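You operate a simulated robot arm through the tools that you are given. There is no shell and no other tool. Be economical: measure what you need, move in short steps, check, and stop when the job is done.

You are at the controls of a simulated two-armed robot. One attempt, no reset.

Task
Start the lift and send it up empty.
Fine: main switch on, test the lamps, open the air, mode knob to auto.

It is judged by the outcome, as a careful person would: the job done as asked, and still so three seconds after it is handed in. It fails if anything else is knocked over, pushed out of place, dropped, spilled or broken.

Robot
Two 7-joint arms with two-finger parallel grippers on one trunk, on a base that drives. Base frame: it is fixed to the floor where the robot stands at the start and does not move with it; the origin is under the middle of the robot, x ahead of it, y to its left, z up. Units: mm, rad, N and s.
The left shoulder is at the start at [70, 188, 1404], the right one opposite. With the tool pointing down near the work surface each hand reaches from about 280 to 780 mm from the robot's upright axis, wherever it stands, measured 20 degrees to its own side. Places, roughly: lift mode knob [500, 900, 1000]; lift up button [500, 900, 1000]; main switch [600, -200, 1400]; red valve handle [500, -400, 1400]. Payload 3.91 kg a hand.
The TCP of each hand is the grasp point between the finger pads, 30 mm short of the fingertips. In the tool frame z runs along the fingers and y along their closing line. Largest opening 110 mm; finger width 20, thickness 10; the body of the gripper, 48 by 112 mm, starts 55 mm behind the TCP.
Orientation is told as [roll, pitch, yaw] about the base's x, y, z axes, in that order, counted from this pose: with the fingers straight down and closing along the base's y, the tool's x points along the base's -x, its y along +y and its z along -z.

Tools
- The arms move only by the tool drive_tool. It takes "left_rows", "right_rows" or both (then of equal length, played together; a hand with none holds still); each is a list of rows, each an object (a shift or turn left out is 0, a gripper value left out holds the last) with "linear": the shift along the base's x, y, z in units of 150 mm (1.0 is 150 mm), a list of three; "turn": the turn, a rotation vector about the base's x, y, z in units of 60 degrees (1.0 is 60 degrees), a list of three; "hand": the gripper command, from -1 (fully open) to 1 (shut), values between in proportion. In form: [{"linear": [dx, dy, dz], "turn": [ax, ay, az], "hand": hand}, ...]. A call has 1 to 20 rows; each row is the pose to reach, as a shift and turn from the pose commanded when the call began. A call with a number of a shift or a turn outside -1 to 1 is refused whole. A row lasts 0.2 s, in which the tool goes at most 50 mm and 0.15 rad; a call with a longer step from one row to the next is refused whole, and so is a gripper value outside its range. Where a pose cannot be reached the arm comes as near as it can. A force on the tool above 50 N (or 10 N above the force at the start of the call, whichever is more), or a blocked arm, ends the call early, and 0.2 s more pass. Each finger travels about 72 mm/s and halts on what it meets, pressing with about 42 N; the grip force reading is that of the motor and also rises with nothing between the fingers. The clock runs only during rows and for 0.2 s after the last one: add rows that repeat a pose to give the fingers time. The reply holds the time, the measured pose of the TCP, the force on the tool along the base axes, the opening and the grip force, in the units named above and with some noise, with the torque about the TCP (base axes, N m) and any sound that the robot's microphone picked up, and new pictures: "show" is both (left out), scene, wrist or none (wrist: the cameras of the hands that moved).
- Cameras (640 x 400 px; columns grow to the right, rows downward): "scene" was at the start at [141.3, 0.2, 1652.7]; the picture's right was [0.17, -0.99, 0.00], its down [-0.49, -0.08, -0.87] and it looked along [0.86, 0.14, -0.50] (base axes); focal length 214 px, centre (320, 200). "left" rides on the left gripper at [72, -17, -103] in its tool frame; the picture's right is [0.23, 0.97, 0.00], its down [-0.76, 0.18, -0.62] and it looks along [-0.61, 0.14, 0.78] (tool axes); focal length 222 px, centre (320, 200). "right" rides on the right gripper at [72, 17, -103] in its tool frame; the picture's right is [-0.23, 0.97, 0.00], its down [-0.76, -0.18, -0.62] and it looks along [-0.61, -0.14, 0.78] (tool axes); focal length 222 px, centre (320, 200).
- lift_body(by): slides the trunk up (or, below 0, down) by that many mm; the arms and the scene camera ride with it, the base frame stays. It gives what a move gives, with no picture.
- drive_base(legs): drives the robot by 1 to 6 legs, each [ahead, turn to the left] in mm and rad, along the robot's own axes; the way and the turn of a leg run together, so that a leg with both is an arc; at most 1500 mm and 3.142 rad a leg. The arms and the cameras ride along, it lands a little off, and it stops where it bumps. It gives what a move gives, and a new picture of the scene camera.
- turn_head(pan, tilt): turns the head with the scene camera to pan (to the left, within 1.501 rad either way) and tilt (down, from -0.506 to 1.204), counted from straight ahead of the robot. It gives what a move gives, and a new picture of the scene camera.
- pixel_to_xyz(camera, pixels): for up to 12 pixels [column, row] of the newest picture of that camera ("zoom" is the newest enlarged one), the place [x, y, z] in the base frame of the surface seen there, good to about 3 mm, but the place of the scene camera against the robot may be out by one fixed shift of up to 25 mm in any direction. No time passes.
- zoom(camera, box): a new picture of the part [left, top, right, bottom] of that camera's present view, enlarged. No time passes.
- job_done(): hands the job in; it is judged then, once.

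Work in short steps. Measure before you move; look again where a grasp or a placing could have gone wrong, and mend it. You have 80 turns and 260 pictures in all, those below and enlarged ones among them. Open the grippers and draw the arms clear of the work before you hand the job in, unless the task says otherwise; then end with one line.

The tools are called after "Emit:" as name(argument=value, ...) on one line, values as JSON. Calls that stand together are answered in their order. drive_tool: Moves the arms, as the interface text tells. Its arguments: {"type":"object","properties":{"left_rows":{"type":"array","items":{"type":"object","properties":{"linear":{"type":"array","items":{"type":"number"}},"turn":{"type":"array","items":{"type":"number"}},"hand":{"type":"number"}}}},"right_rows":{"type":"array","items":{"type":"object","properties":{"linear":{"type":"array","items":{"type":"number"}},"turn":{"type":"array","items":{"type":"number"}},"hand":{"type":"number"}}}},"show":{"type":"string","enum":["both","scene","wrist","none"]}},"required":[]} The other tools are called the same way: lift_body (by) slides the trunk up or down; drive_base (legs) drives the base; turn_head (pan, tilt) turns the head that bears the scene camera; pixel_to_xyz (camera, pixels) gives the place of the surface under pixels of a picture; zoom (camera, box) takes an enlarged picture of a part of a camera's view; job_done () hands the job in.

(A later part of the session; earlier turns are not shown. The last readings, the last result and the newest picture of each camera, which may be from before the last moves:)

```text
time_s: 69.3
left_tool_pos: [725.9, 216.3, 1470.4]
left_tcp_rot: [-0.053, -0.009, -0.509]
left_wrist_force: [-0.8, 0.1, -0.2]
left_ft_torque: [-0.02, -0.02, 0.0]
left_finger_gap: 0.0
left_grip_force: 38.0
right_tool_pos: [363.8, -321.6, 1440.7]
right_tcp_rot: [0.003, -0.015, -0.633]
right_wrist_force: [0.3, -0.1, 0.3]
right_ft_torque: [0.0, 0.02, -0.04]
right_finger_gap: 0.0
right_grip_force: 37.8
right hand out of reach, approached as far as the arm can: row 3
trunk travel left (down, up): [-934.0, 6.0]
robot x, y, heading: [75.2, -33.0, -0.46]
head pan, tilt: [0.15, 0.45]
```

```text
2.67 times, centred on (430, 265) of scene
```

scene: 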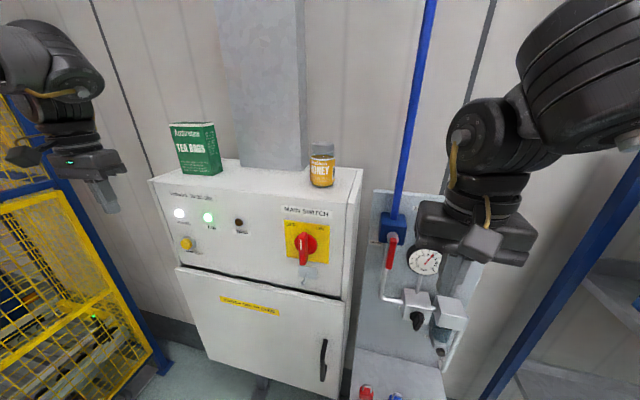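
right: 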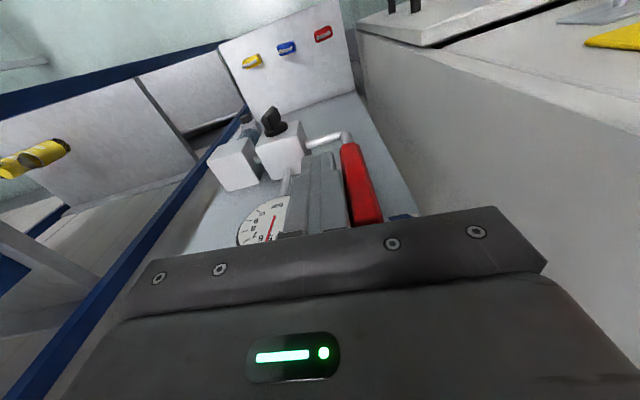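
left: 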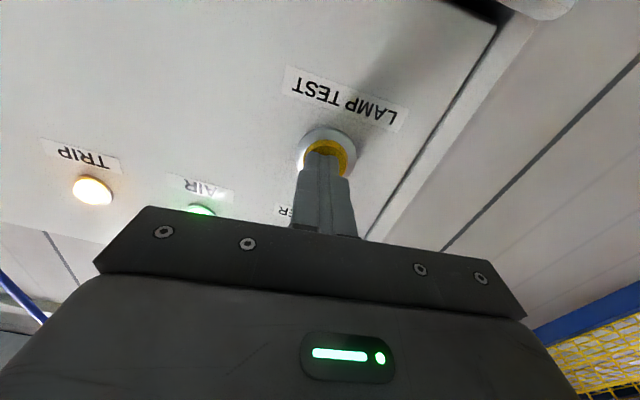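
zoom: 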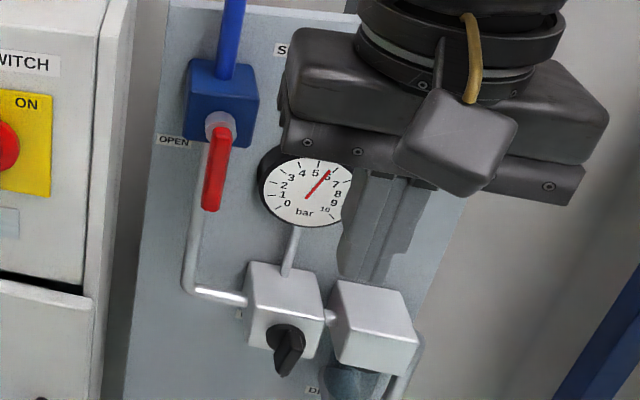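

I read the gauge in a closer enlargement.

Emit:
zoom(camera="scene", box=[400, 240, 450, 285])

```text
8.89 times, centred on (425, 262) of scene
```

zoom: 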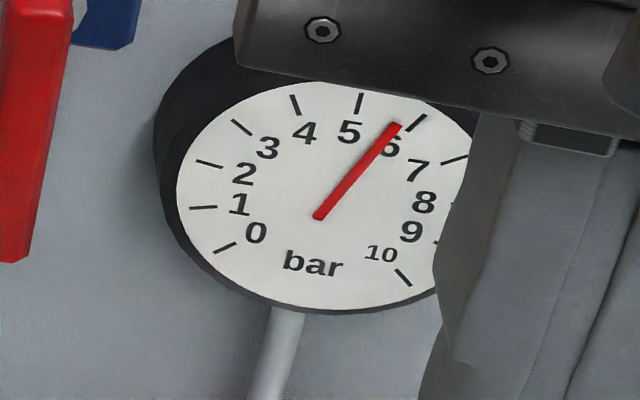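

Gauge reads 6 bar. Now I back off a little and turn left to face the lift console.

Emit:
drive_base(legs=[[-130, 0], [0, 1.5]])

Emit:
turn_head(pan=0.0, tilt=0.6)

```text
time_s: 74.2
left_tool_pos: [-235.9, 694.1, 1470.8]
left_tcp_rot: [-0.053, -0.01, 0.984]
left_wrist_force: [1.0, 0.0, -0.6]
left_ft_torque: [-0.02, -0.01, 0.02]
left_finger_gap: 0.5
left_grip_force: 37.6
right_tool_pos: [271.8, 288.4, 1440.4]
right_tcp_rot: [0.005, -0.015, 0.858]
right_wrist_force: [-0.3, 0.5, -0.5]
right_ft_torque: [0.02, 0.02, 0.01]
right_finger_gap: 0.1
right_grip_force: 38.3
trunk travel left (down, up): [-934.0, 6.0]
robot x, y, heading: [-42.3, 22.2, 1.028]
head pan, tilt: [0.15, 0.45]
```

scene: 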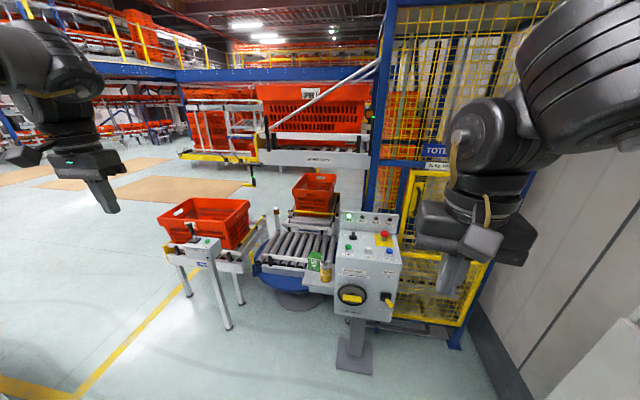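

```text
time_s: 74.9
left_tool_pos: [-235.7, 694.2, 1469.9]
left_tcp_rot: [-0.052, -0.009, 0.985]
left_wrist_force: [-1.3, -0.3, -0.4]
left_ft_torque: [0.01, 0.01, 0.03]
left_finger_gap: 0.1
left_grip_force: 37.3
right_tool_pos: [271.8, 288.9, 1440.4]
right_tcp_rot: [0.005, -0.018, 0.859]
right_wrist_force: [0.3, -0.4, -0.5]
right_ft_torque: [-0.01, -0.01, -0.02]
right_finger_gap: 0.0
right_grip_force: 38.2
trunk travel left (down, up): [-934.0, 6.0]
robot x, y, heading: [-41.2, 24.1, 1.028]
head pan, tilt: [0.0, 0.6]
```

scene: 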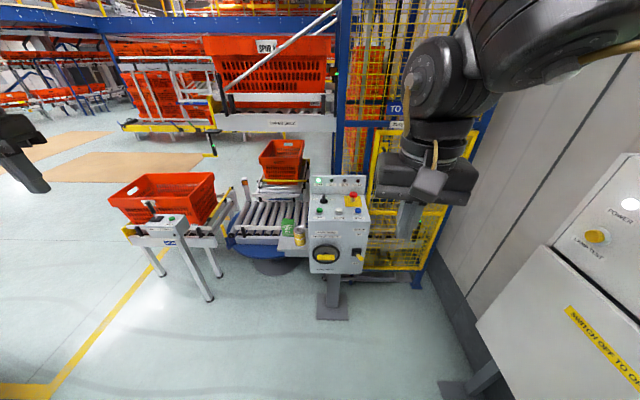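

Emit:
zoom(camera="scene", box=[295, 165, 385, 285])

Emit:
zoom(camera="scene", box=[220, 0, 480, 290])

Emit:
pixel_to_xyz(camera="scene", pixels=[[324, 199], [319, 211], [338, 211], [352, 197], [358, 211], [316, 190], [360, 187], [312, 215], [368, 213], [340, 250], [359, 255], [330, 310]])

```text
3.33 times, centred on (340, 225) of scene
```

zoom: 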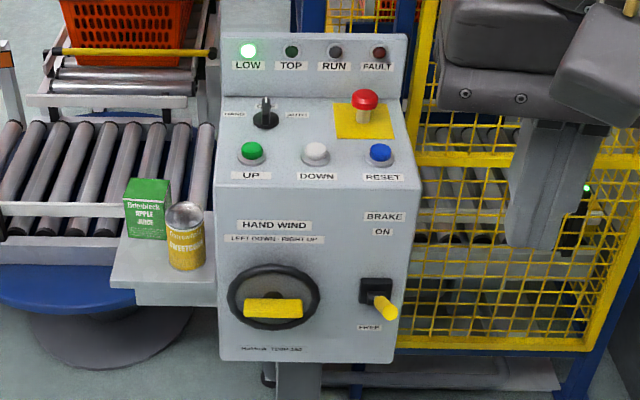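

```text
1.38 times, centred on (350, 145) of scene
```

zoom: 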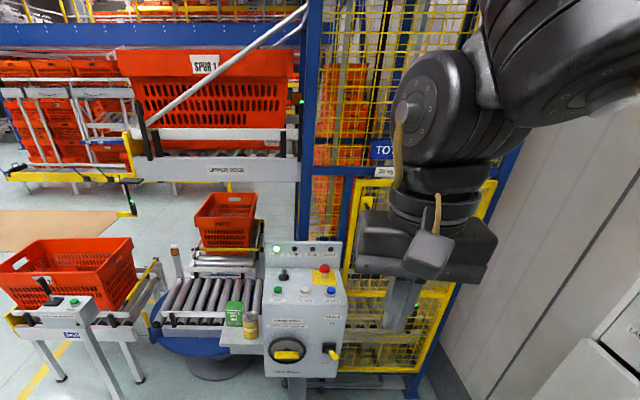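

```text
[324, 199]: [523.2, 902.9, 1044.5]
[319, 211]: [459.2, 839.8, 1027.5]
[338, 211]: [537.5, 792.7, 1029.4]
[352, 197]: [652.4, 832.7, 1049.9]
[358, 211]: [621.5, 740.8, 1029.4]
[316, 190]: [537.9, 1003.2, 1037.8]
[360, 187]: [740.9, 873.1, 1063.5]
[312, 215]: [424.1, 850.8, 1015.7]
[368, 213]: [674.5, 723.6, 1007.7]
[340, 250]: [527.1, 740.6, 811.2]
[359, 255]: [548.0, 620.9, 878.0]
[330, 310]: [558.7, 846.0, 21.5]
```

LOW lamp is lit and the console is square to the robot. I drive ahead and to the right so that the left arm can work over the console top.

Emit:
drive_base(legs=[[0, -0.44], [440, 0], [0, 0.44]])

Emit:
turn_head(pan=0.2, tilt=0.75)

Emit:
zoom(camera="scene", box=[200, 120, 460, 330])

```text
time_s: 80.2
left_tool_pos: [138.2, 941.9, 1471.1]
left_tcp_rot: [-0.052, -0.01, 0.987]
left_wrist_force: [-0.7, 0.2, -0.6]
left_ft_torque: [0.05, 0.03, -0.02]
left_finger_gap: 0.0
left_grip_force: 37.5
right_tool_pos: [647.2, 539.4, 1440.6]
right_tcp_rot: [0.009, -0.014, 0.861]
right_wrist_force: [0.2, 0.2, -0.4]
right_ft_torque: [0.0, 0.04, 0.0]
right_finger_gap: 0.0
right_grip_force: 37.7
trunk travel left (down, up): [-934.0, 6.0]
robot x, y, heading: [338.0, 273.7, 1.032]
head pan, tilt: [0.0, 0.6]
```

scene: 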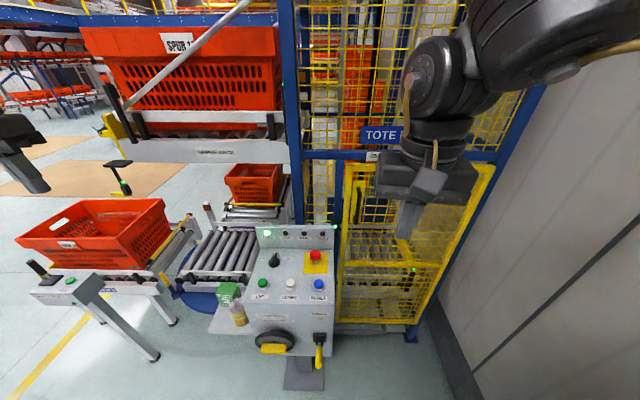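

```text
time_s: 80.9
left_tool_pos: [137.1, 942.5, 1469.6]
left_tcp_rot: [-0.052, -0.009, 0.986]
left_wrist_force: [-0.4, -1.5, -0.4]
left_ft_torque: [0.01, 0.03, -0.02]
left_finger_gap: 0.0
left_grip_force: 38.1
right_tool_pos: [646.2, 540.2, 1441.1]
right_tcp_rot: [0.004, -0.015, 0.863]
right_wrist_force: [0.1, -0.9, -0.1]
right_ft_torque: [-0.01, -0.01, 0.01]
right_finger_gap: 0.1
right_grip_force: 37.9
trunk travel left (down, up): [-934.0, 6.0]
robot x, y, heading: [334.5, 276.6, 1.035]
head pan, tilt: [0.201, 0.75]
```

scene: 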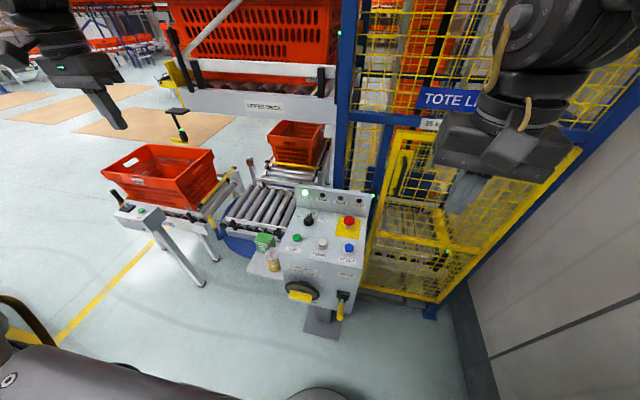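

```text
1.90 times, centred on (330, 225) of scene
```

zoom: 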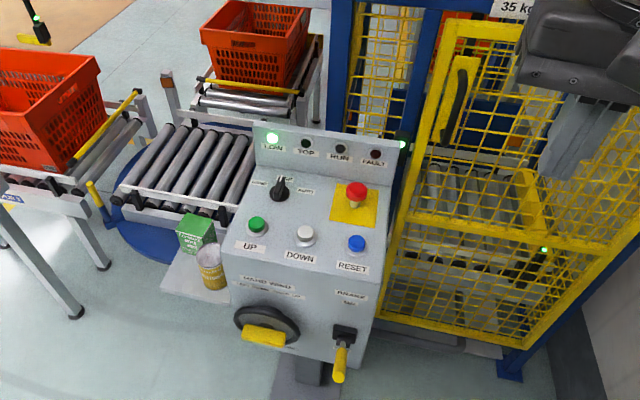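

The carriage rollers behind the gate look empty. I zoom on the knob, brake lever and carriage.

Emit:
zoom(camera="scene", box=[280, 180, 380, 260])

Emit:
zoom(camera="scene", box=[280, 250, 370, 330])

Emit:
zoom(camera="scene", box=[340, 100, 500, 310])

Emit:
pixel_to_xyz(camera="scene", pixels=[[308, 216], [310, 225], [297, 238], [322, 244], [348, 222], [349, 248], [300, 225], [330, 215], [345, 235], [306, 192]])

```text
5.00 times, centred on (330, 220) of scene
```

zoom: 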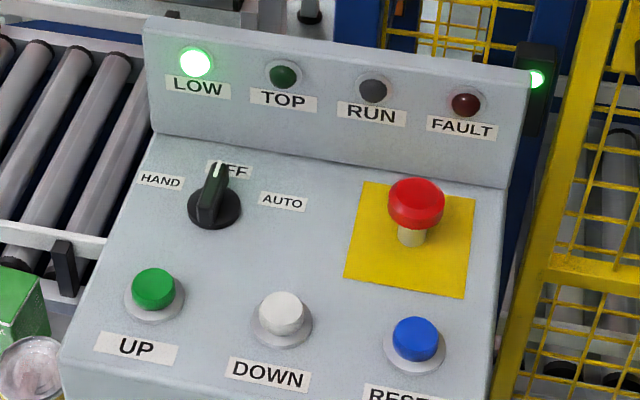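

```text
5.00 times, centred on (325, 290) of scene
```

zoom: 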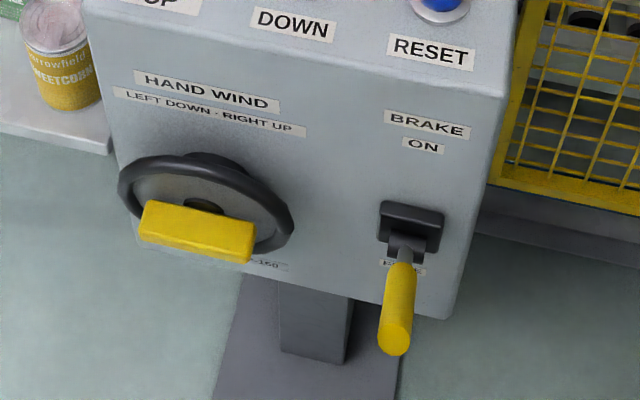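

```text
1.90 times, centred on (420, 205) of scene
```

zoom: 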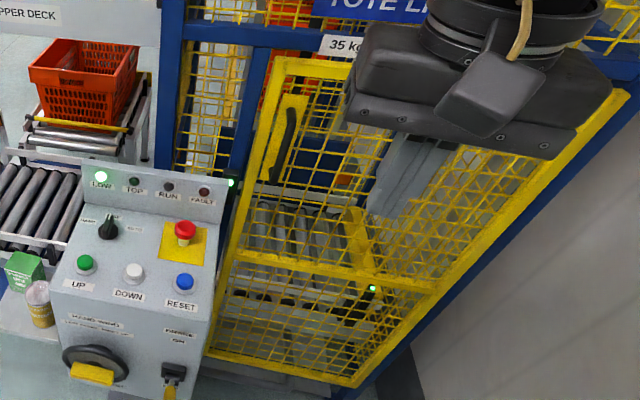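

```text
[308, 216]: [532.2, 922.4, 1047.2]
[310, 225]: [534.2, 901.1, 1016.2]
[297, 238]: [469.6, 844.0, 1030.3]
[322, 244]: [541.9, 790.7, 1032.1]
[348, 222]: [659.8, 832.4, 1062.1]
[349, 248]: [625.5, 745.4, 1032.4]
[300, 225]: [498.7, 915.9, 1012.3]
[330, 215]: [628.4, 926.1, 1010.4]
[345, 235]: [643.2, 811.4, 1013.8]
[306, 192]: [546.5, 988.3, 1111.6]
```

The knob is at OFF with AUTO to its right. I check the brake lever's direction by its coordinates (root vs tip).

Emit:
pixel_to_xyz(camera="scene", pixels=[[359, 317], [360, 308], [361, 300], [362, 292], [364, 279], [356, 297], [361, 303]])

```text
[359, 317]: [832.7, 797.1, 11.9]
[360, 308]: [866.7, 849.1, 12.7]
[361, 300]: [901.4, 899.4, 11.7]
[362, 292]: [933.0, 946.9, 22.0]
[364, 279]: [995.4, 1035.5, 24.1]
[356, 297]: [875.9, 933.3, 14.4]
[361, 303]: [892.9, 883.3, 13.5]
```

Emit:
pixel_to_xyz(camera="scene", pixels=[[340, 318], [341, 312], [341, 305], [342, 299], [346, 279], [339, 293], [348, 296], [345, 270]])

```text
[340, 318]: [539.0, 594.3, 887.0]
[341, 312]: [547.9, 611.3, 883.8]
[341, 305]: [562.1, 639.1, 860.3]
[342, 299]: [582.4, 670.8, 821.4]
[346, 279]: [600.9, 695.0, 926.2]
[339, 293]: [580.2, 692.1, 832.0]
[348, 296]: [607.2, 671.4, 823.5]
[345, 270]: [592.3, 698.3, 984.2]
```

The brake lever points up, toward ON: fine. I bring the left hand over the console to look at the knob with its wrist camera.

Emit:
drive_tool(left_rows=[{"linear": [0.2, -0.11, -0.06]}, {"linear": [0.4, -0.22, -0.12]}, {"linear": [0.6, -0.33, -0.2]}, {"linear": [0.8, -0.44, -0.3]}, {"linear": [1, -0.55, -0.4]}, {"linear": [1, -0.55, -0.6]}, {"linear": [1, -0.55, -0.8]}], show="none")

Emit:
drive_tool(left_rows=[{"linear": [0.25, -0.05, -0.1], "hand": -0.5}, {"linear": [0.5, -0.1, -0.2]}, {"linear": [0.75, -0.15, -0.2]}, {"linear": [0.95, -0.2, -0.2]}, {"linear": [0.95, -0.2, -0.2]}])

```text
time_s: 82.5
left_tool_pos: [285.1, 863.4, 1350.3]
left_tcp_rot: [-0.055, -0.008, 0.989]
left_wrist_force: [0.1, 0.5, -0.5]
left_ft_torque: [-0.01, -0.05, 0.0]
left_finger_gap: 0.2
left_grip_force: 37.1
right_tool_pos: [644.4, 542.3, 1439.2]
right_tcp_rot: [0.004, -0.015, 0.863]
right_wrist_force: [-0.9, 0.7, -0.7]
right_ft_torque: [0.01, 0.0, -0.02]
right_finger_gap: 0.1
right_grip_force: 37.7
trunk travel left (down, up): [-934.0, 6.0]
robot x, y, heading: [337.1, 277.6, 1.03]
head pan, tilt: [0.201, 0.75]
```

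```text
time_s: 83.7
left_tool_pos: [397.3, 830.4, 1317.6]
left_tcp_rot: [-0.056, -0.011, 0.987]
left_wrist_force: [1.0, 0.6, 0.4]
left_ft_torque: [0.03, 0.0, 0.03]
left_finger_gap: 82.4
left_grip_force: 0.1
left hand out of reach, approached as far as the arm can: row 3, 4, 5
right_tool_pos: [645.2, 539.5, 1441.4]
right_tcp_rot: [0.006, -0.015, 0.862]
right_wrist_force: [0.2, -0.1, 0.3]
right_ft_torque: [0.04, 0.04, -0.02]
right_finger_gap: 0.1
right_grip_force: 37.2
trunk travel left (down, up): [-934.0, 6.0]
robot x, y, heading: [338.5, 274.7, 1.032]
head pan, tilt: [0.201, 0.75]
```

scene: 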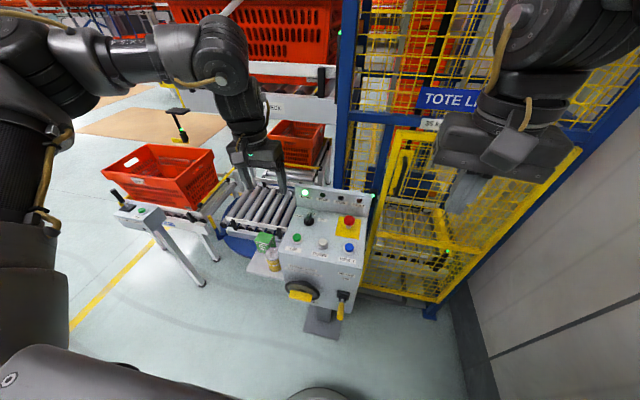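
left: 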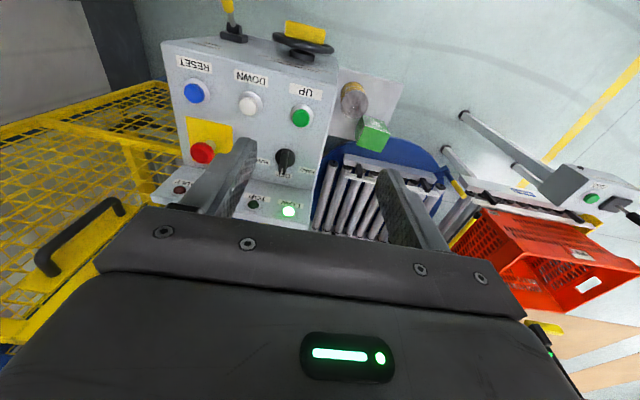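

I measure the knob, UP button and E-stop with the left wrist camera.

Emit:
pixel_to_xyz(camera="left", pixels=[[285, 158], [284, 168], [287, 152], [302, 117], [249, 104], [204, 152], [270, 130], [300, 165], [288, 211]])

Emit:
zoom(camera="left", box=[220, 90, 340, 230])

```text
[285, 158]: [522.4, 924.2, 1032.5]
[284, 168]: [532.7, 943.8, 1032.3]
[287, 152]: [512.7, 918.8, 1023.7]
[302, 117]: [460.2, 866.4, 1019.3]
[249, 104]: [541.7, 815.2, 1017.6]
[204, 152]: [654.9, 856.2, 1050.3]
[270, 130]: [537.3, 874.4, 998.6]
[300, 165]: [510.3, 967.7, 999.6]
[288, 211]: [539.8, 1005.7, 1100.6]
```

```text
2.86 times, centred on (280, 160) of left
```

zoom: 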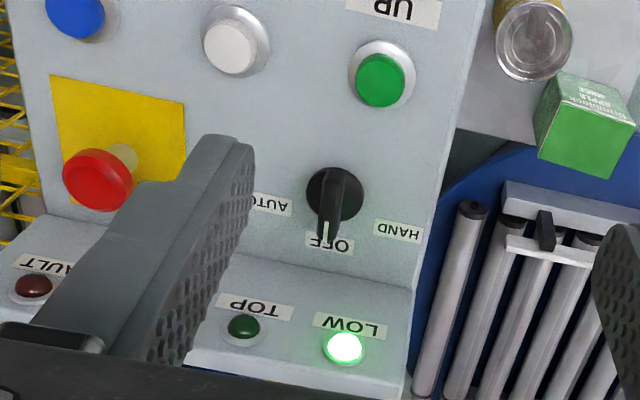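

Knob bar centre ≈(523,928), top z≈1033, pointing to OFF; console top z≈999. I move above it at a safe height.

Emit:
drive_tool(left_rows=[{"linear": [0.14, 0.11, -0.17]}, {"linear": [0.28, 0.22, -0.34]}, {"linear": [0.42, 0.33, -0.5]}, {"linear": [0.56, 0.44, -0.67]}, {"linear": [0.7, 0.55, -0.84]}, {"linear": [0.84, 0.65, -1]}, {"linear": [0.84, 0.65, -1]}], show="wrist")

```text
time_s: 85.3
left_tool_pos: [385.2, 884.8, 1220.8]
left_tcp_rot: [-0.055, -0.009, 0.985]
left_wrist_force: [0.3, 0.1, 0.0]
left_ft_torque: [-0.03, -0.02, 0.0]
left_finger_gap: 82.3
left_grip_force: 0.0
left hand out of reach, approached as far as the arm can: row 1, 2, 3, 4, 5, 6, 7
right_tool_pos: [645.6, 539.9, 1441.3]
right_tcp_rot: [0.006, -0.017, 0.863]
right_wrist_force: [0.0, 0.3, -0.2]
right_ft_torque: [0.0, 0.02, -0.01]
right_finger_gap: 0.0
right_grip_force: 37.9
trunk travel left (down, up): [-934.0, 6.0]
robot x, y, heading: [337.0, 273.6, 1.037]
head pan, tilt: [0.201, 0.75]
```

left: 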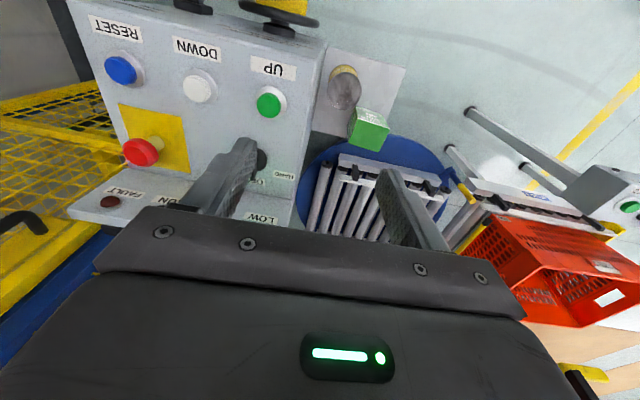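

The left arm prefers targets further to its own side, so I'll turn the base right ~0.2. First I check the cage gate's distance from the right hand.

Emit:
pixel_to_xyz(camera="scene", pixels=[[380, 220], [440, 295], [560, 150], [500, 210], [470, 240]])

Emit:
drive_base(legs=[[0, -0.2]])

```text
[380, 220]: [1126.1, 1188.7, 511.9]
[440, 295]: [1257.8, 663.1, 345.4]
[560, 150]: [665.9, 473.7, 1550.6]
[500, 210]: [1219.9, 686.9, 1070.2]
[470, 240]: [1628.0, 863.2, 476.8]
```

```text
time_s: 86.5
left_tool_pos: [502.5, 865.1, 1218.4]
left_tcp_rot: [-0.057, -0.009, 0.791]
left_wrist_force: [-0.2, 0.1, 0.5]
left_ft_torque: [0.01, -0.01, 0.03]
left_finger_gap: 82.5
left_grip_force: 0.2
right_tool_pos: [689.8, 476.5, 1440.8]
right_tcp_rot: [0.004, -0.015, 0.666]
right_wrist_force: [-0.2, 0.4, 0.4]
right_ft_torque: [0.02, 0.01, 0.01]
right_finger_gap: 0.1
right_grip_force: 37.7
trunk travel left (down, up): [-934.0, 6.0]
robot x, y, heading: [335.3, 275.1, 0.839]
head pan, tilt: [0.201, 0.75]
```

scene: 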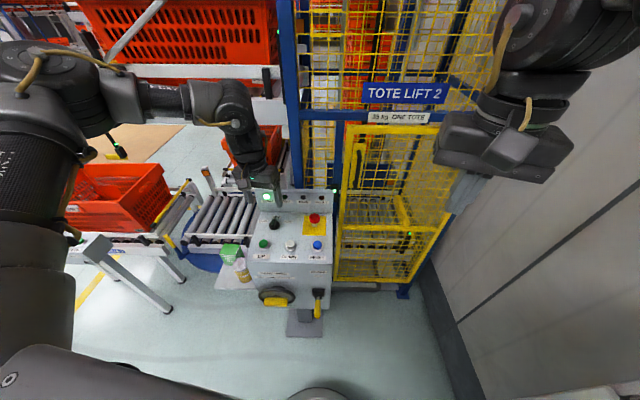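

The TCP is now at (502,865). I move over the knob, aligning yaw with the bar (+0.24 rad), and come down to 1110.

Emit:
drive_tool(left_rows=[{"linear": [0.03, 0.1, -0.18], "turn": [0.02, 0, 0.08]}, {"linear": [0.06, 0.2, -0.36], "turn": [0.04, 0, 0.16]}, {"linear": [0.1, 0.3, -0.54], "turn": [0.055, 0, 0.23]}, {"linear": [0.137, 0.42, -0.72], "turn": [0.055, 0, 0.23]}, {"linear": [0.137, 0.42, -0.72], "turn": [0.055, 0, 0.23]}], show="wrist")

```text
time_s: 87.7
left_tool_pos: [468.2, 915.2, 1147.2]
left_tcp_rot: [-0.02, -0.056, 1.03]
left_wrist_force: [0.5, -0.8, 0.1]
left_ft_torque: [0.01, -0.01, 0.01]
left_finger_gap: 82.5
left_grip_force: 0.0
left hand out of reach, approached as far as the arm can: row 1, 2, 3, 4, 5
right_tool_pos: [691.5, 475.9, 1440.7]
right_tcp_rot: [0.004, -0.017, 0.666]
right_wrist_force: [-0.6, 0.4, -0.3]
right_ft_torque: [-0.01, -0.06, 0.01]
right_finger_gap: 0.0
right_grip_force: 37.5
trunk travel left (down, up): [-934.0, 6.0]
robot x, y, heading: [334.7, 277.4, 0.837]
head pan, tilt: [0.201, 0.75]
```

left: 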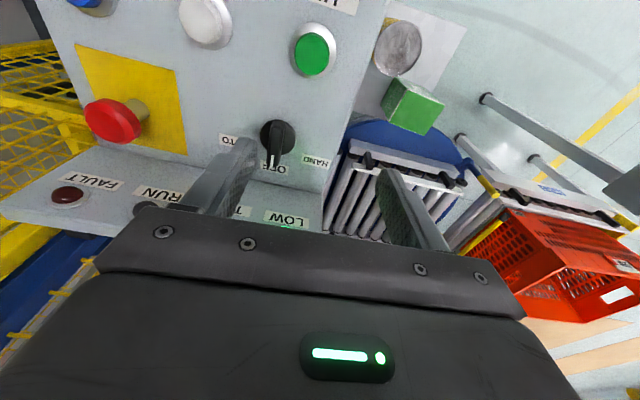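

The reach grows as the hand goes lower; I'll need the base a bit closer, so I check the robot's own front extent (dark shape at (320,395) in the last scene picture) against the brake lever at (318,305).

Emit:
pixel_to_xyz(camera="scene", pixels=[[320, 396], [330, 394], [300, 398], [318, 305], [318, 315], [200, 390]])

```text
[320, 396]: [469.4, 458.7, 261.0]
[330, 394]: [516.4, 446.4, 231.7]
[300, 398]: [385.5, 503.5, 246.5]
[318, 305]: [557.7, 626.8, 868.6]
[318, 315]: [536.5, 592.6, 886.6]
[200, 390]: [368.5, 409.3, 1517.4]
```

The robot base is low (z≈250, radius ≈230), so there is room. I drive 60 mm ahead.

Emit:
drive_base(legs=[[60, 0]])

```text
time_s: 88.6
left_tool_pos: [507.2, 955.7, 1150.6]
left_tcp_rot: [-0.023, -0.063, 1.027]
left_wrist_force: [-0.5, -0.3, -1.0]
left_ft_torque: [-0.01, -0.01, 0.01]
left_finger_gap: 82.4
left_grip_force: 0.0
right_tool_pos: [726.9, 510.0, 1442.9]
right_tcp_rot: [0.008, -0.023, 0.665]
right_wrist_force: [1.7, 0.9, 0.0]
right_ft_torque: [0.04, 0.04, 0.02]
right_finger_gap: 0.0
right_grip_force: 38.2
trunk travel left (down, up): [-934.0, 6.0]
robot x, y, heading: [374.4, 321.5, 0.832]
head pan, tilt: [0.201, 0.75]
```

scene: 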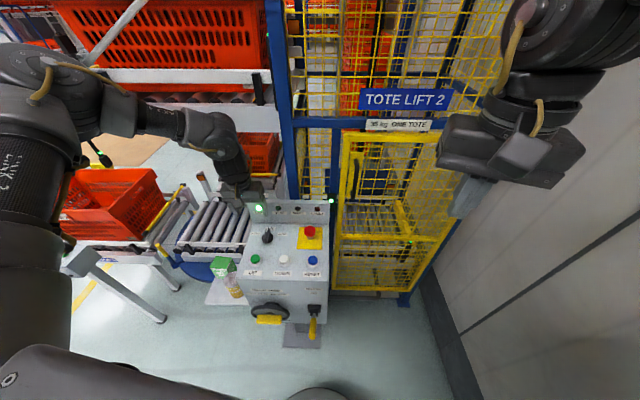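

I centre over the knob, fix the small tilt and descend to 1105 for a last look.

Emit:
drive_tool(left_rows=[{"linear": [0.05, -0.09, -0.1], "turn": [-0.026, 0.015, 0]}, {"linear": [0.107, -0.187, -0.2], "turn": [-0.052, 0.031, 0]}, {"linear": [0.107, -0.187, -0.3], "turn": [-0.052, 0.031, 0]}, {"linear": [0.107, -0.187, -0.3], "turn": [-0.052, 0.031, 0]}], show="wrist")

Emit:
pixel_to_xyz(camera="left", pixels=[[310, 120], [310, 130], [310, 140], [310, 150], [310, 160], [310, 110]])

```text
time_s: 89.6
left_tool_pos: [495.0, 923.9, 1130.9]
left_tcp_rot: [-0.025, -0.001, 1.028]
left_wrist_force: [-0.1, -0.9, -0.2]
left_ft_torque: [-0.04, -0.04, -0.02]
left_finger_gap: 82.2
left_grip_force: 0.0
left hand out of reach, approached as far as the arm can: row 1, 2, 3, 4
right_tool_pos: [724.7, 508.2, 1444.4]
right_tcp_rot: [0.007, -0.025, 0.666]
right_wrist_force: [-0.3, 0.7, -0.3]
right_ft_torque: [0.01, 0.0, 0.02]
right_finger_gap: 0.0
right_grip_force: 38.3
trunk travel left (down, up): [-934.0, 6.0]
robot x, y, heading: [371.4, 319.2, 0.833]
head pan, tilt: [0.201, 0.75]
```

left: 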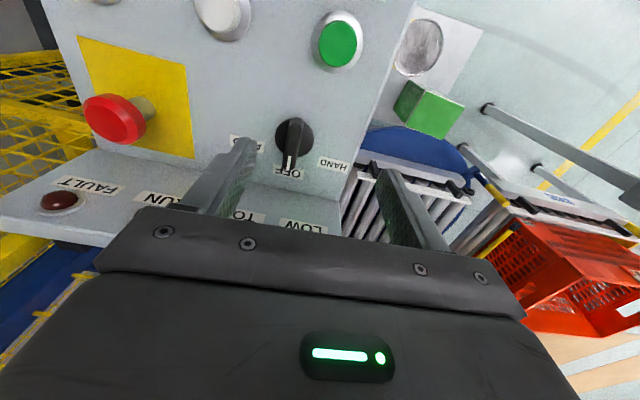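

```text
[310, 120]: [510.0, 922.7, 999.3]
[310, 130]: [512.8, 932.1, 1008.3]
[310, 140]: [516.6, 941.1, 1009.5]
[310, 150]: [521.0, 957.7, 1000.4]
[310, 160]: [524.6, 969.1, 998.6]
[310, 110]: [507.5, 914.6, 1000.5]
```

The limit is the wrist yaw to the left again. Gripping isn't needed: I can push the knob pointer sideways with closed fingers at any yaw. I measure the bar precisely from this view.

Emit:
pixel_to_xyz(camera="left", pixels=[[296, 122], [295, 130], [293, 140], [292, 150], [290, 160], [289, 167], [280, 135], [309, 135], [240, 145]])

Emit:
zoom(camera="left", box=[220, 90, 380, 200])

```text
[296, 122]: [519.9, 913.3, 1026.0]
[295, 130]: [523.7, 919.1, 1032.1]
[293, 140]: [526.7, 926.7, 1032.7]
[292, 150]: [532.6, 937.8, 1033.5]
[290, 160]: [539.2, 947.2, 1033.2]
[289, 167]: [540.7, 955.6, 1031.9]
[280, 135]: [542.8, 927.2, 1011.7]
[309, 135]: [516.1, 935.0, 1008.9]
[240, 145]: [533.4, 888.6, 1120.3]
```

```text
3.64 times, centred on (300, 145) of left
```

zoom: 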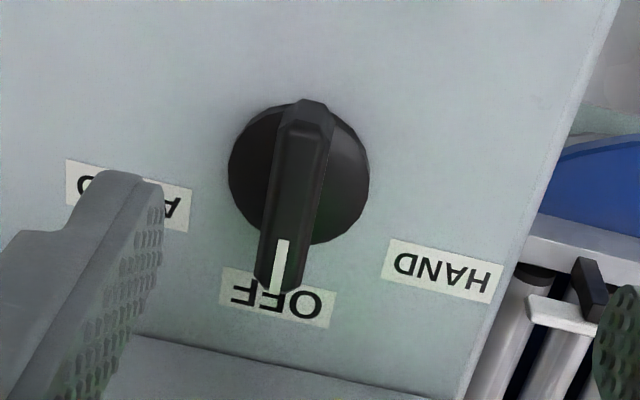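

Knob centre ≈(530,933), bar top 1033, disc top 1010. I close the fingers, relax the yaw, and go to a point left of the pointer tip, still above it.

Emit:
drive_tool(left_rows=[{"linear": [0.03, 0.06, 0], "turn": [0, 0, -0.1], "hand": 1}, {"linear": [0.08, 0.12, 0], "turn": [0, 0, -0.19]}, {"linear": [0.137, 0.237, -0.1], "turn": [0, 0, -0.19]}, {"linear": [0.137, 0.237, -0.21], "turn": [0, 0, -0.19]}, {"linear": [0.137, 0.237, -0.21], "turn": [0, 0, -0.19]}, {"linear": [0.137, 0.237, -0.21], "turn": [0, 0, -0.19]}], show="wrist")

```text
time_s: 91.0
left_tool_pos: [489.5, 954.3, 1127.5]
left_tcp_rot: [-0.025, -0.001, 0.83]
left_wrist_force: [0.2, -0.2, -0.7]
left_ft_torque: [-0.02, -0.01, 0.05]
left_finger_gap: 0.0
left_grip_force: 37.6
left hand out of reach, approached as far as the arm can: row 1, 2, 3, 4, 5, 6
right_tool_pos: [726.6, 510.7, 1443.3]
right_tcp_rot: [0.006, -0.024, 0.663]
right_wrist_force: [0.7, 0.3, -0.1]
right_ft_torque: [-0.04, -0.01, -0.02]
right_finger_gap: 0.1
right_grip_force: 37.5
trunk travel left (down, up): [-934.0, 6.0]
robot x, y, heading: [377.3, 318.0, 0.837]
head pan, tilt: [0.201, 0.75]
```

left: 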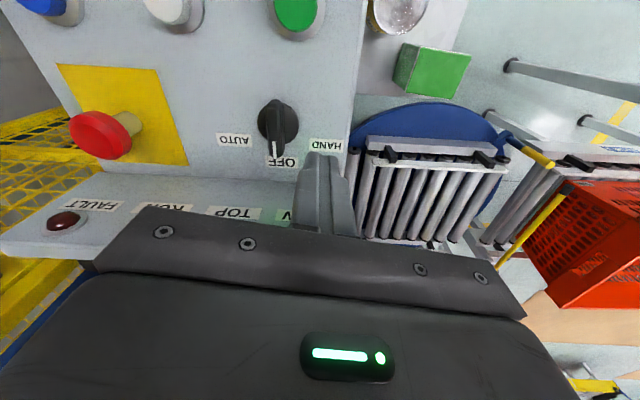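

Lowering is what the arm refuses (z stays 1127), so I raise the hand 150 mm and lower the trunk by 200 mm instead.

Emit:
drive_tool(left_rows=[{"linear": [0, 0, 0.3]}, {"linear": [0.06, 0.02, 0.6]}, {"linear": [0.12, 0.035, 0.9]}, {"linear": [0.17, 0.035, 1]}, {"linear": [0.17, 0.035, 1]}], show="none")

Emit:
lift_body(by=-170)

```text
time_s: 92.2
left_tool_pos: [515.0, 959.2, 1277.1]
left_tcp_rot: [-0.023, 0.001, 0.831]
left_wrist_force: [-0.9, -0.3, -0.4]
left_ft_torque: [0.0, -0.01, -0.03]
left_finger_gap: 0.0
left_grip_force: 38.0
right_tool_pos: [725.7, 510.4, 1442.7]
right_tcp_rot: [0.006, -0.026, 0.667]
right_wrist_force: [0.2, -0.1, -0.7]
right_ft_torque: [0.01, 0.02, 0.01]
right_finger_gap: 0.0
right_grip_force: 38.0
trunk travel left (down, up): [-934.0, 6.0]
robot x, y, heading: [377.2, 319.6, 0.83]
head pan, tilt: [0.201, 0.75]
```

```text
time_s: 94.2
left_tool_pos: [514.3, 959.9, 1105.8]
left_tcp_rot: [-0.022, -0.001, 0.828]
left_wrist_force: [0.2, 0.6, 0.6]
left_ft_torque: [-0.03, -0.02, 0.0]
left_finger_gap: 0.0
left_grip_force: 37.6
right_tool_pos: [725.0, 509.7, 1274.4]
right_tcp_rot: [0.006, -0.025, 0.665]
right_wrist_force: [0.0, -0.2, -0.3]
right_ft_torque: [-0.06, 0.01, 0.02]
right_finger_gap: 0.0
right_grip_force: 38.0
trunk travel left (down, up): [-764.0, 176.0]
robot x, y, heading: [379.1, 322.5, 0.835]
head pan, tilt: [0.201, 0.75]
```

Now exactly over the start point (514,960). I descend to TCP z 1048, left of the pointer tip.

Emit:
drive_tool(left_rows=[{"linear": [0, 0, -0.2]}, {"linear": [0, 0, -0.387]}, {"linear": [0, 0, -0.387]}], show="wrist")

Emit:
zoom(camera="left", box=[220, 80, 400, 230])

```text
time_s: 95.0
left_tool_pos: [513.9, 959.9, 1049.0]
left_tcp_rot: [-0.022, 0.001, 0.829]
left_wrist_force: [-0.7, -0.3, 0.2]
left_ft_torque: [0.0, 0.04, 0.01]
left_finger_gap: 0.0
left_grip_force: 37.9
right_tool_pos: [725.1, 510.2, 1272.8]
right_tcp_rot: [0.007, -0.025, 0.664]
right_wrist_force: [-0.1, 0.0, -0.6]
right_ft_torque: [0.01, -0.03, 0.01]
right_finger_gap: 0.0
right_grip_force: 37.8
trunk travel left (down, up): [-764.0, 176.0]
robot x, y, heading: [375.3, 320.5, 0.834]
head pan, tilt: [0.201, 0.75]
```

left: 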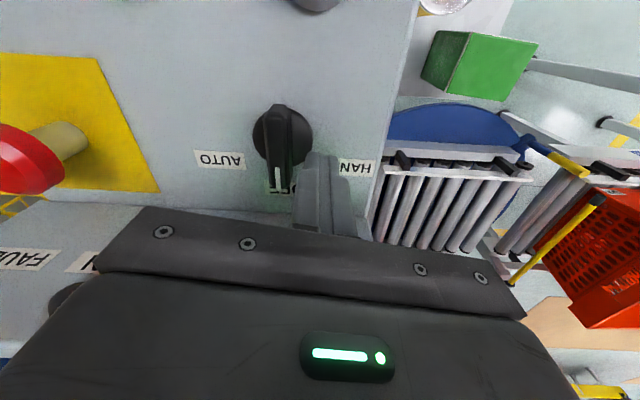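

```text
2.67 times, centred on (310, 155) of left
```

zoom: 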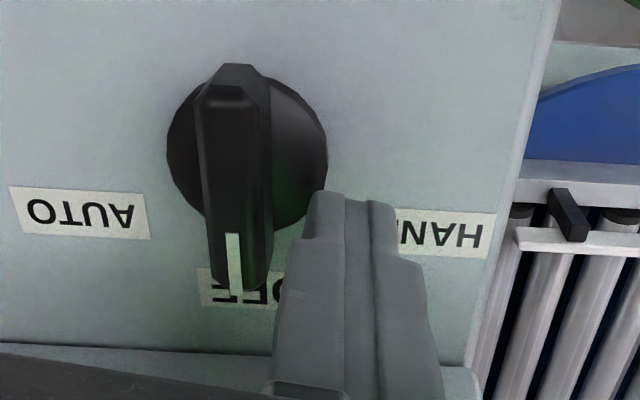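

Positioned well. I push the pointer clockwise toward AUTO, first to about 45°.

Emit:
drive_tool(left_rows=[{"linear": [0.057, -0.028, 0]}, {"linear": [0.1, -0.022, 0]}, {"linear": [0.14, -0.022, 0]}, {"linear": [0.187, -0.04, 0]}, {"linear": [0.187, -0.04, 0]}], show="wrist")

Emit:
zoom(camera="left", box=[180, 60, 400, 230])

```text
time_s: 96.2
left_tool_pos: [531.4, 956.5, 1048.0]
left_tcp_rot: [-0.029, -0.004, 0.833]
left_wrist_force: [-12.3, 23.6, -0.9]
left_ft_torque: [0.69, 0.31, -0.15]
left_finger_gap: 0.0
left_grip_force: 38.0
left hand out of reach, approached as far as the arm can: row 4, 5
right_tool_pos: [722.6, 515.1, 1273.5]
right_tcp_rot: [0.003, -0.023, 0.664]
right_wrist_force: [0.4, -0.1, -0.1]
right_ft_torque: [0.0, -0.02, 0.03]
right_finger_gap: 0.1
right_grip_force: 38.1
trunk travel left (down, up): [-764.0, 176.0]
robot x, y, heading: [377.7, 326.1, 0.836]
head pan, tilt: [0.201, 0.75]
```

left: 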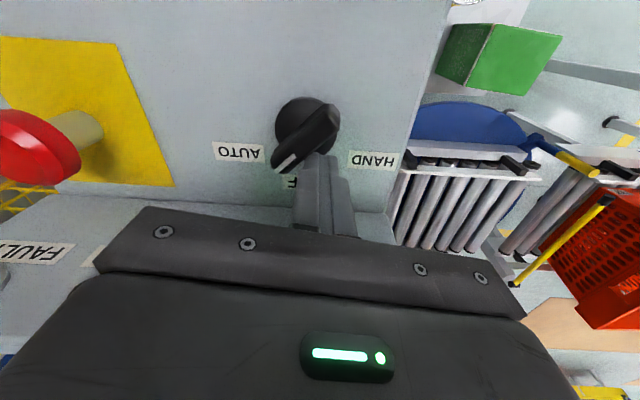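

```text
2.35 times, centred on (290, 145) of left
```

zoom: 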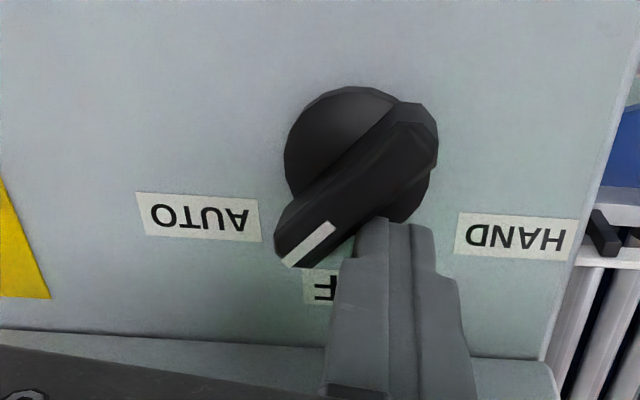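

The pointer turned roughly 45°, toward AUTO. I ease the finger off a little to see where it settles.

Emit:
drive_tool(left_rows=[{"linear": [-0.06, 0.05, 0]}, {"linear": [-0.12, 0.08, 0.1]}, {"linear": [-0.12, 0.08, 0.25]}])

Emit:
zoom(camera="scene", box=[210, 170, 350, 290])

Emit:
zoom(camera="left", box=[180, 60, 400, 230])

```text
time_s: 97.0
left_tool_pos: [517.4, 963.7, 1087.2]
left_tcp_rot: [-0.024, 0.002, 0.83]
left_wrist_force: [-0.2, -0.7, -0.8]
left_ft_torque: [0.04, 0.0, -0.01]
left_finger_gap: 0.0
left_grip_force: 37.3
right_tool_pos: [725.0, 511.6, 1273.6]
right_tcp_rot: [0.007, -0.023, 0.667]
right_wrist_force: [0.0, 0.4, 0.5]
right_ft_torque: [-0.01, -0.01, 0.04]
right_finger_gap: 0.0
right_grip_force: 37.9
trunk travel left (down, up): [-764.0, 176.0]
robot x, y, heading: [380.3, 320.2, 0.831]
head pan, tilt: [0.201, 0.75]
```

scene: 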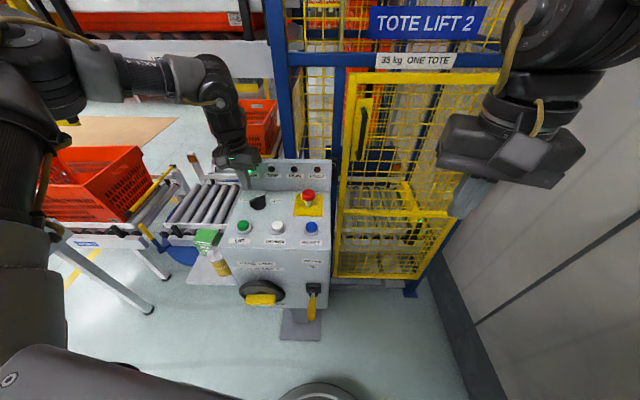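
left: 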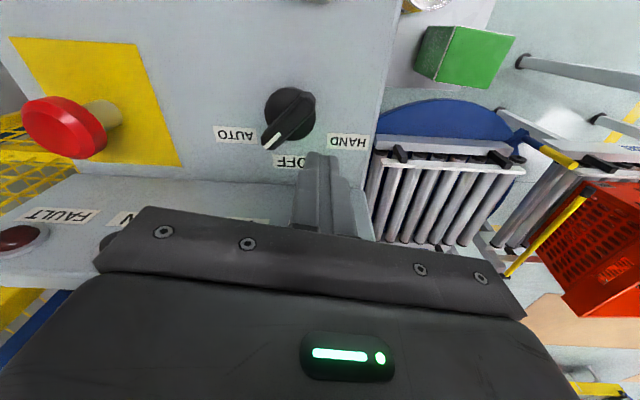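

```text
3.33 times, centred on (280, 230) of scene
```

zoom: 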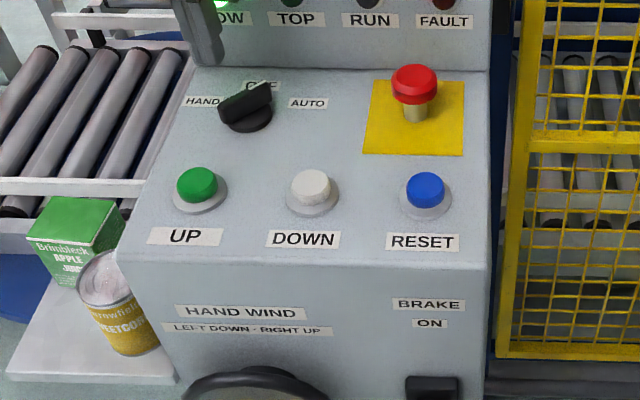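

```text
2.35 times, centred on (290, 145) of left
```

zoom: 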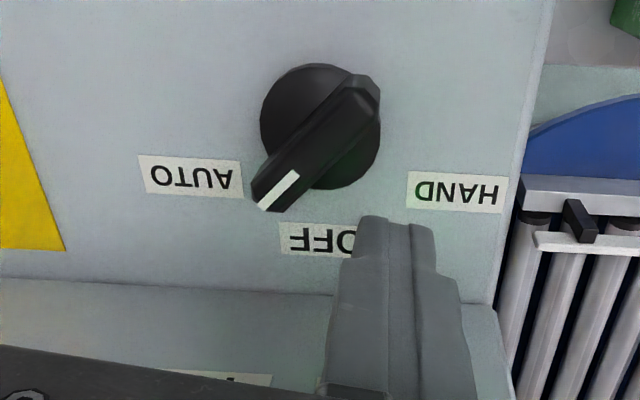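

I measure the bar's angle now: tip at (269,143), rear at (307,98).

Emit:
pixel_to_xyz(camera="left", pixels=[[271, 139], [305, 102], [288, 121], [235, 134], [345, 142], [295, 161], [319, 0], [320, 2]])

```text
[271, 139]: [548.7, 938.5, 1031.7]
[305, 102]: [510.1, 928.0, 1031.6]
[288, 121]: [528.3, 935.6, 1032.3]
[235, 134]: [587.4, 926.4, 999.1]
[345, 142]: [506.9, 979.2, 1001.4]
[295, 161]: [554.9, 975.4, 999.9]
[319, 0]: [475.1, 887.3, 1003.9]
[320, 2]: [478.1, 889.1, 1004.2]
```

The bar now points 47° clockwise, held against its stop: AUTO. No fault lamp. Next I move over the UP button at (460,866,1019).

Emit:
drive_tool(left_rows=[{"linear": [-0.05, -0.1, 0.15]}, {"linear": [-0.15, -0.3, 0.15]}, {"linear": [-0.27, -0.48, 0.15]}, {"linear": [-0.38, -0.652, 0.1]}, {"linear": [-0.38, -0.652, 0.0]}, {"linear": [-0.38, -0.652, 0.0]}], show="wrist")

Emit:
zoom(camera="left", box=[220, 60, 420, 230])

```text
time_s: 98.4
left_tool_pos: [461.1, 866.8, 1088.1]
left_tcp_rot: [-0.023, 0.001, 0.829]
left_wrist_force: [1.2, 0.0, 0.9]
left_ft_torque: [-0.02, 0.01, 0.02]
left_finger_gap: 0.0
left_grip_force: 38.0
right_tool_pos: [725.2, 510.0, 1273.3]
right_tcp_rot: [0.007, -0.025, 0.664]
right_wrist_force: [-0.1, -0.1, 0.3]
right_ft_torque: [-0.02, -0.03, 0.0]
right_finger_gap: 0.1
right_grip_force: 38.2
trunk travel left (down, up): [-764.0, 176.0]
robot x, y, heading: [376.9, 321.8, 0.834]
head pan, tilt: [0.201, 0.75]
```

left: 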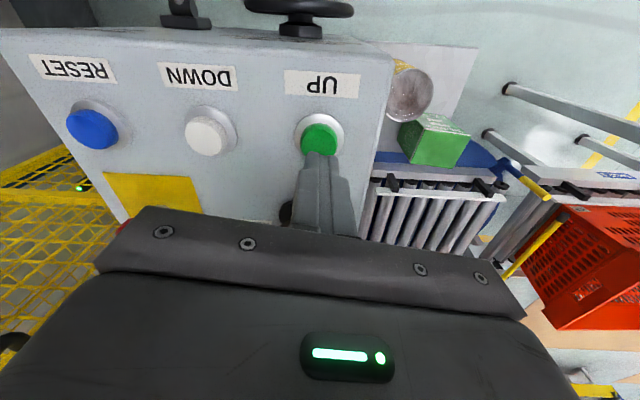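

```text
2.35 times, centred on (320, 145) of left
```

zoom: 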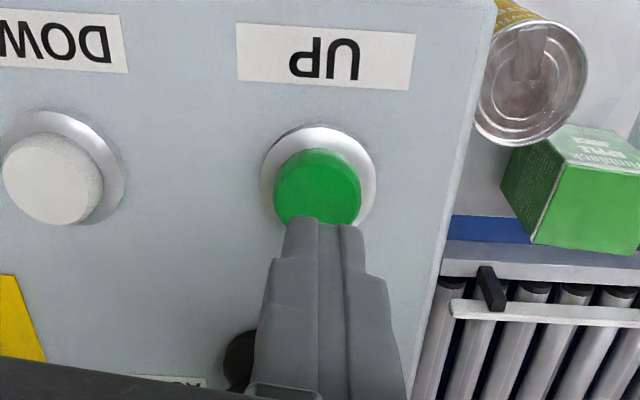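

Emit:
pixel_to_xyz(camera="left", pixels=[[319, 140], [319, 130], [308, 140], [330, 140]])

```text
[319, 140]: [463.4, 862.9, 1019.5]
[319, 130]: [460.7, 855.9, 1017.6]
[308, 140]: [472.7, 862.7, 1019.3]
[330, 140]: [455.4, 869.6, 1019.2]
```

The fingertips are over the UP button (centre ≈(464,864), top 1019.5). I press down slowly.

Emit:
drive_tool(left_rows=[{"linear": [0.02, -0.015, -0.12]}, {"linear": [0.02, -0.015, -0.24]}, {"linear": [0.02, -0.015, -0.27]}, {"linear": [0.02, -0.015, -0.305]}, {"linear": [0.02, -0.015, -0.305]}])

Emit:
zoom(camera="scene", box=[210, 120, 430, 290])

```text
time_s: 99.6
left_tool_pos: [464.4, 864.2, 1043.0]
left_tcp_rot: [-0.026, 0.0, 0.828]
left_wrist_force: [0.4, 1.7, 9.6]
left_ft_torque: [0.08, 0.01, 0.03]
left_finger_gap: 0.3
left_grip_force: 37.6
right_tool_pos: [725.6, 509.2, 1273.1]
right_tcp_rot: [0.008, -0.025, 0.665]
right_wrist_force: [-0.6, -0.5, 0.2]
right_ft_torque: [-0.03, -0.01, 0.0]
right_finger_gap: 0.1
right_grip_force: 37.2
trunk travel left (down, up): [-764.0, 176.0]
robot x, y, heading: [374.5, 319.2, 0.832]
head pan, tilt: [0.201, 0.75]
heard: click
```

scene: 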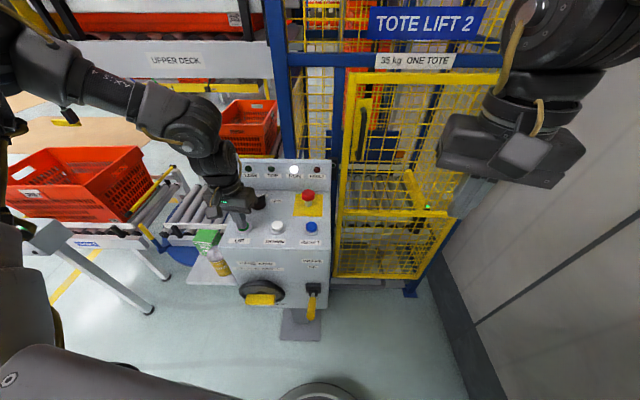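
left: 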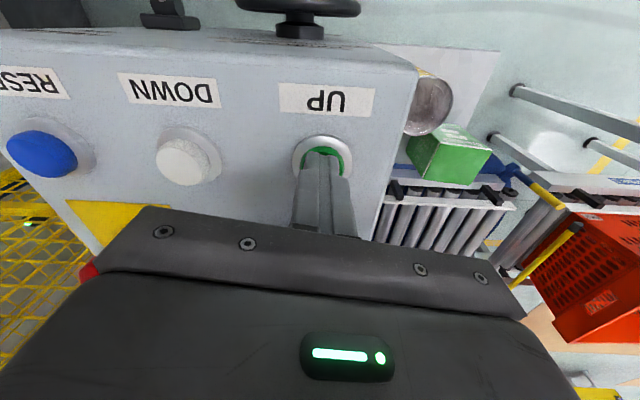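

```text
2.35 times, centred on (320, 205) of scene
```

zoom: 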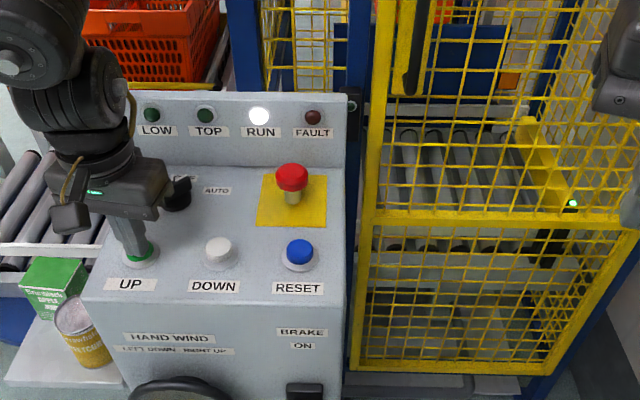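

RUN is lit and LOW went out: the lift has started. I lift the finger off and draw back, watching the lamps.

Emit:
drive_tool(left_rows=[{"linear": [0, 0, 0.2]}, {"linear": [0, 0, 0.45]}, {"linear": [0, 0, 0.7]}, {"linear": [-0.1, -0.05, 0.95]}, {"linear": [-0.3, -0.1, 1]}, {"linear": [-0.55, -0.15, 1]}, {"linear": [-0.8, -0.2, 1]}, {"linear": [-0.8, -0.2, 1]}, {"linear": [-0.8, -0.2, 1]}, {"linear": [-0.8, -0.2, 1]}], show="scene")

Emit:
zoom(camera="scene", box=[210, 120, 430, 290])

```text
time_s: 101.8
left_tool_pos: [341.2, 833.5, 1193.0]
left_tcp_rot: [-0.024, 0.0, 0.828]
left_wrist_force: [0.1, 0.5, 0.5]
left_ft_torque: [0.03, 0.01, 0.03]
left_finger_gap: 0.2
left_grip_force: 37.1
right_tool_pos: [725.6, 510.2, 1273.6]
right_tcp_rot: [0.007, -0.024, 0.666]
right_wrist_force: [0.3, 0.1, -0.2]
right_ft_torque: [0.0, 0.01, 0.01]
right_finger_gap: 0.3
right_grip_force: 37.5
trunk travel left (down, up): [-764.0, 176.0]
robot x, y, heading: [374.8, 316.2, 0.837]
head pan, tilt: [0.201, 0.75]
```

scene: 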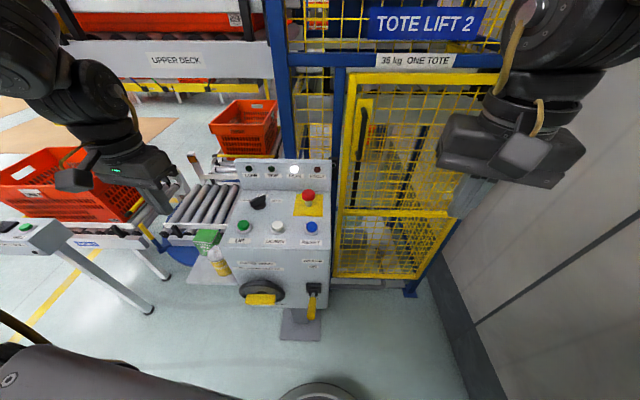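

```text
2.35 times, centred on (320, 205) of scene
```

zoom: 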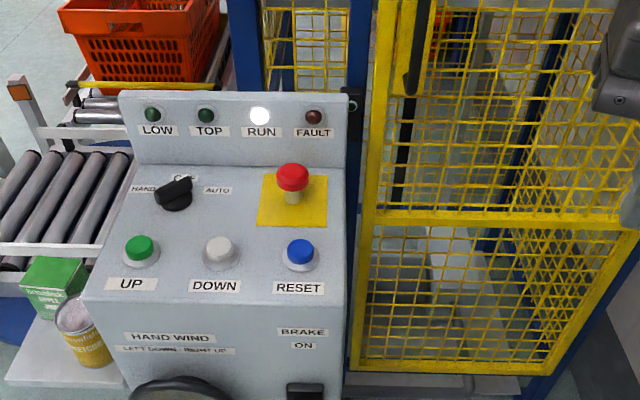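

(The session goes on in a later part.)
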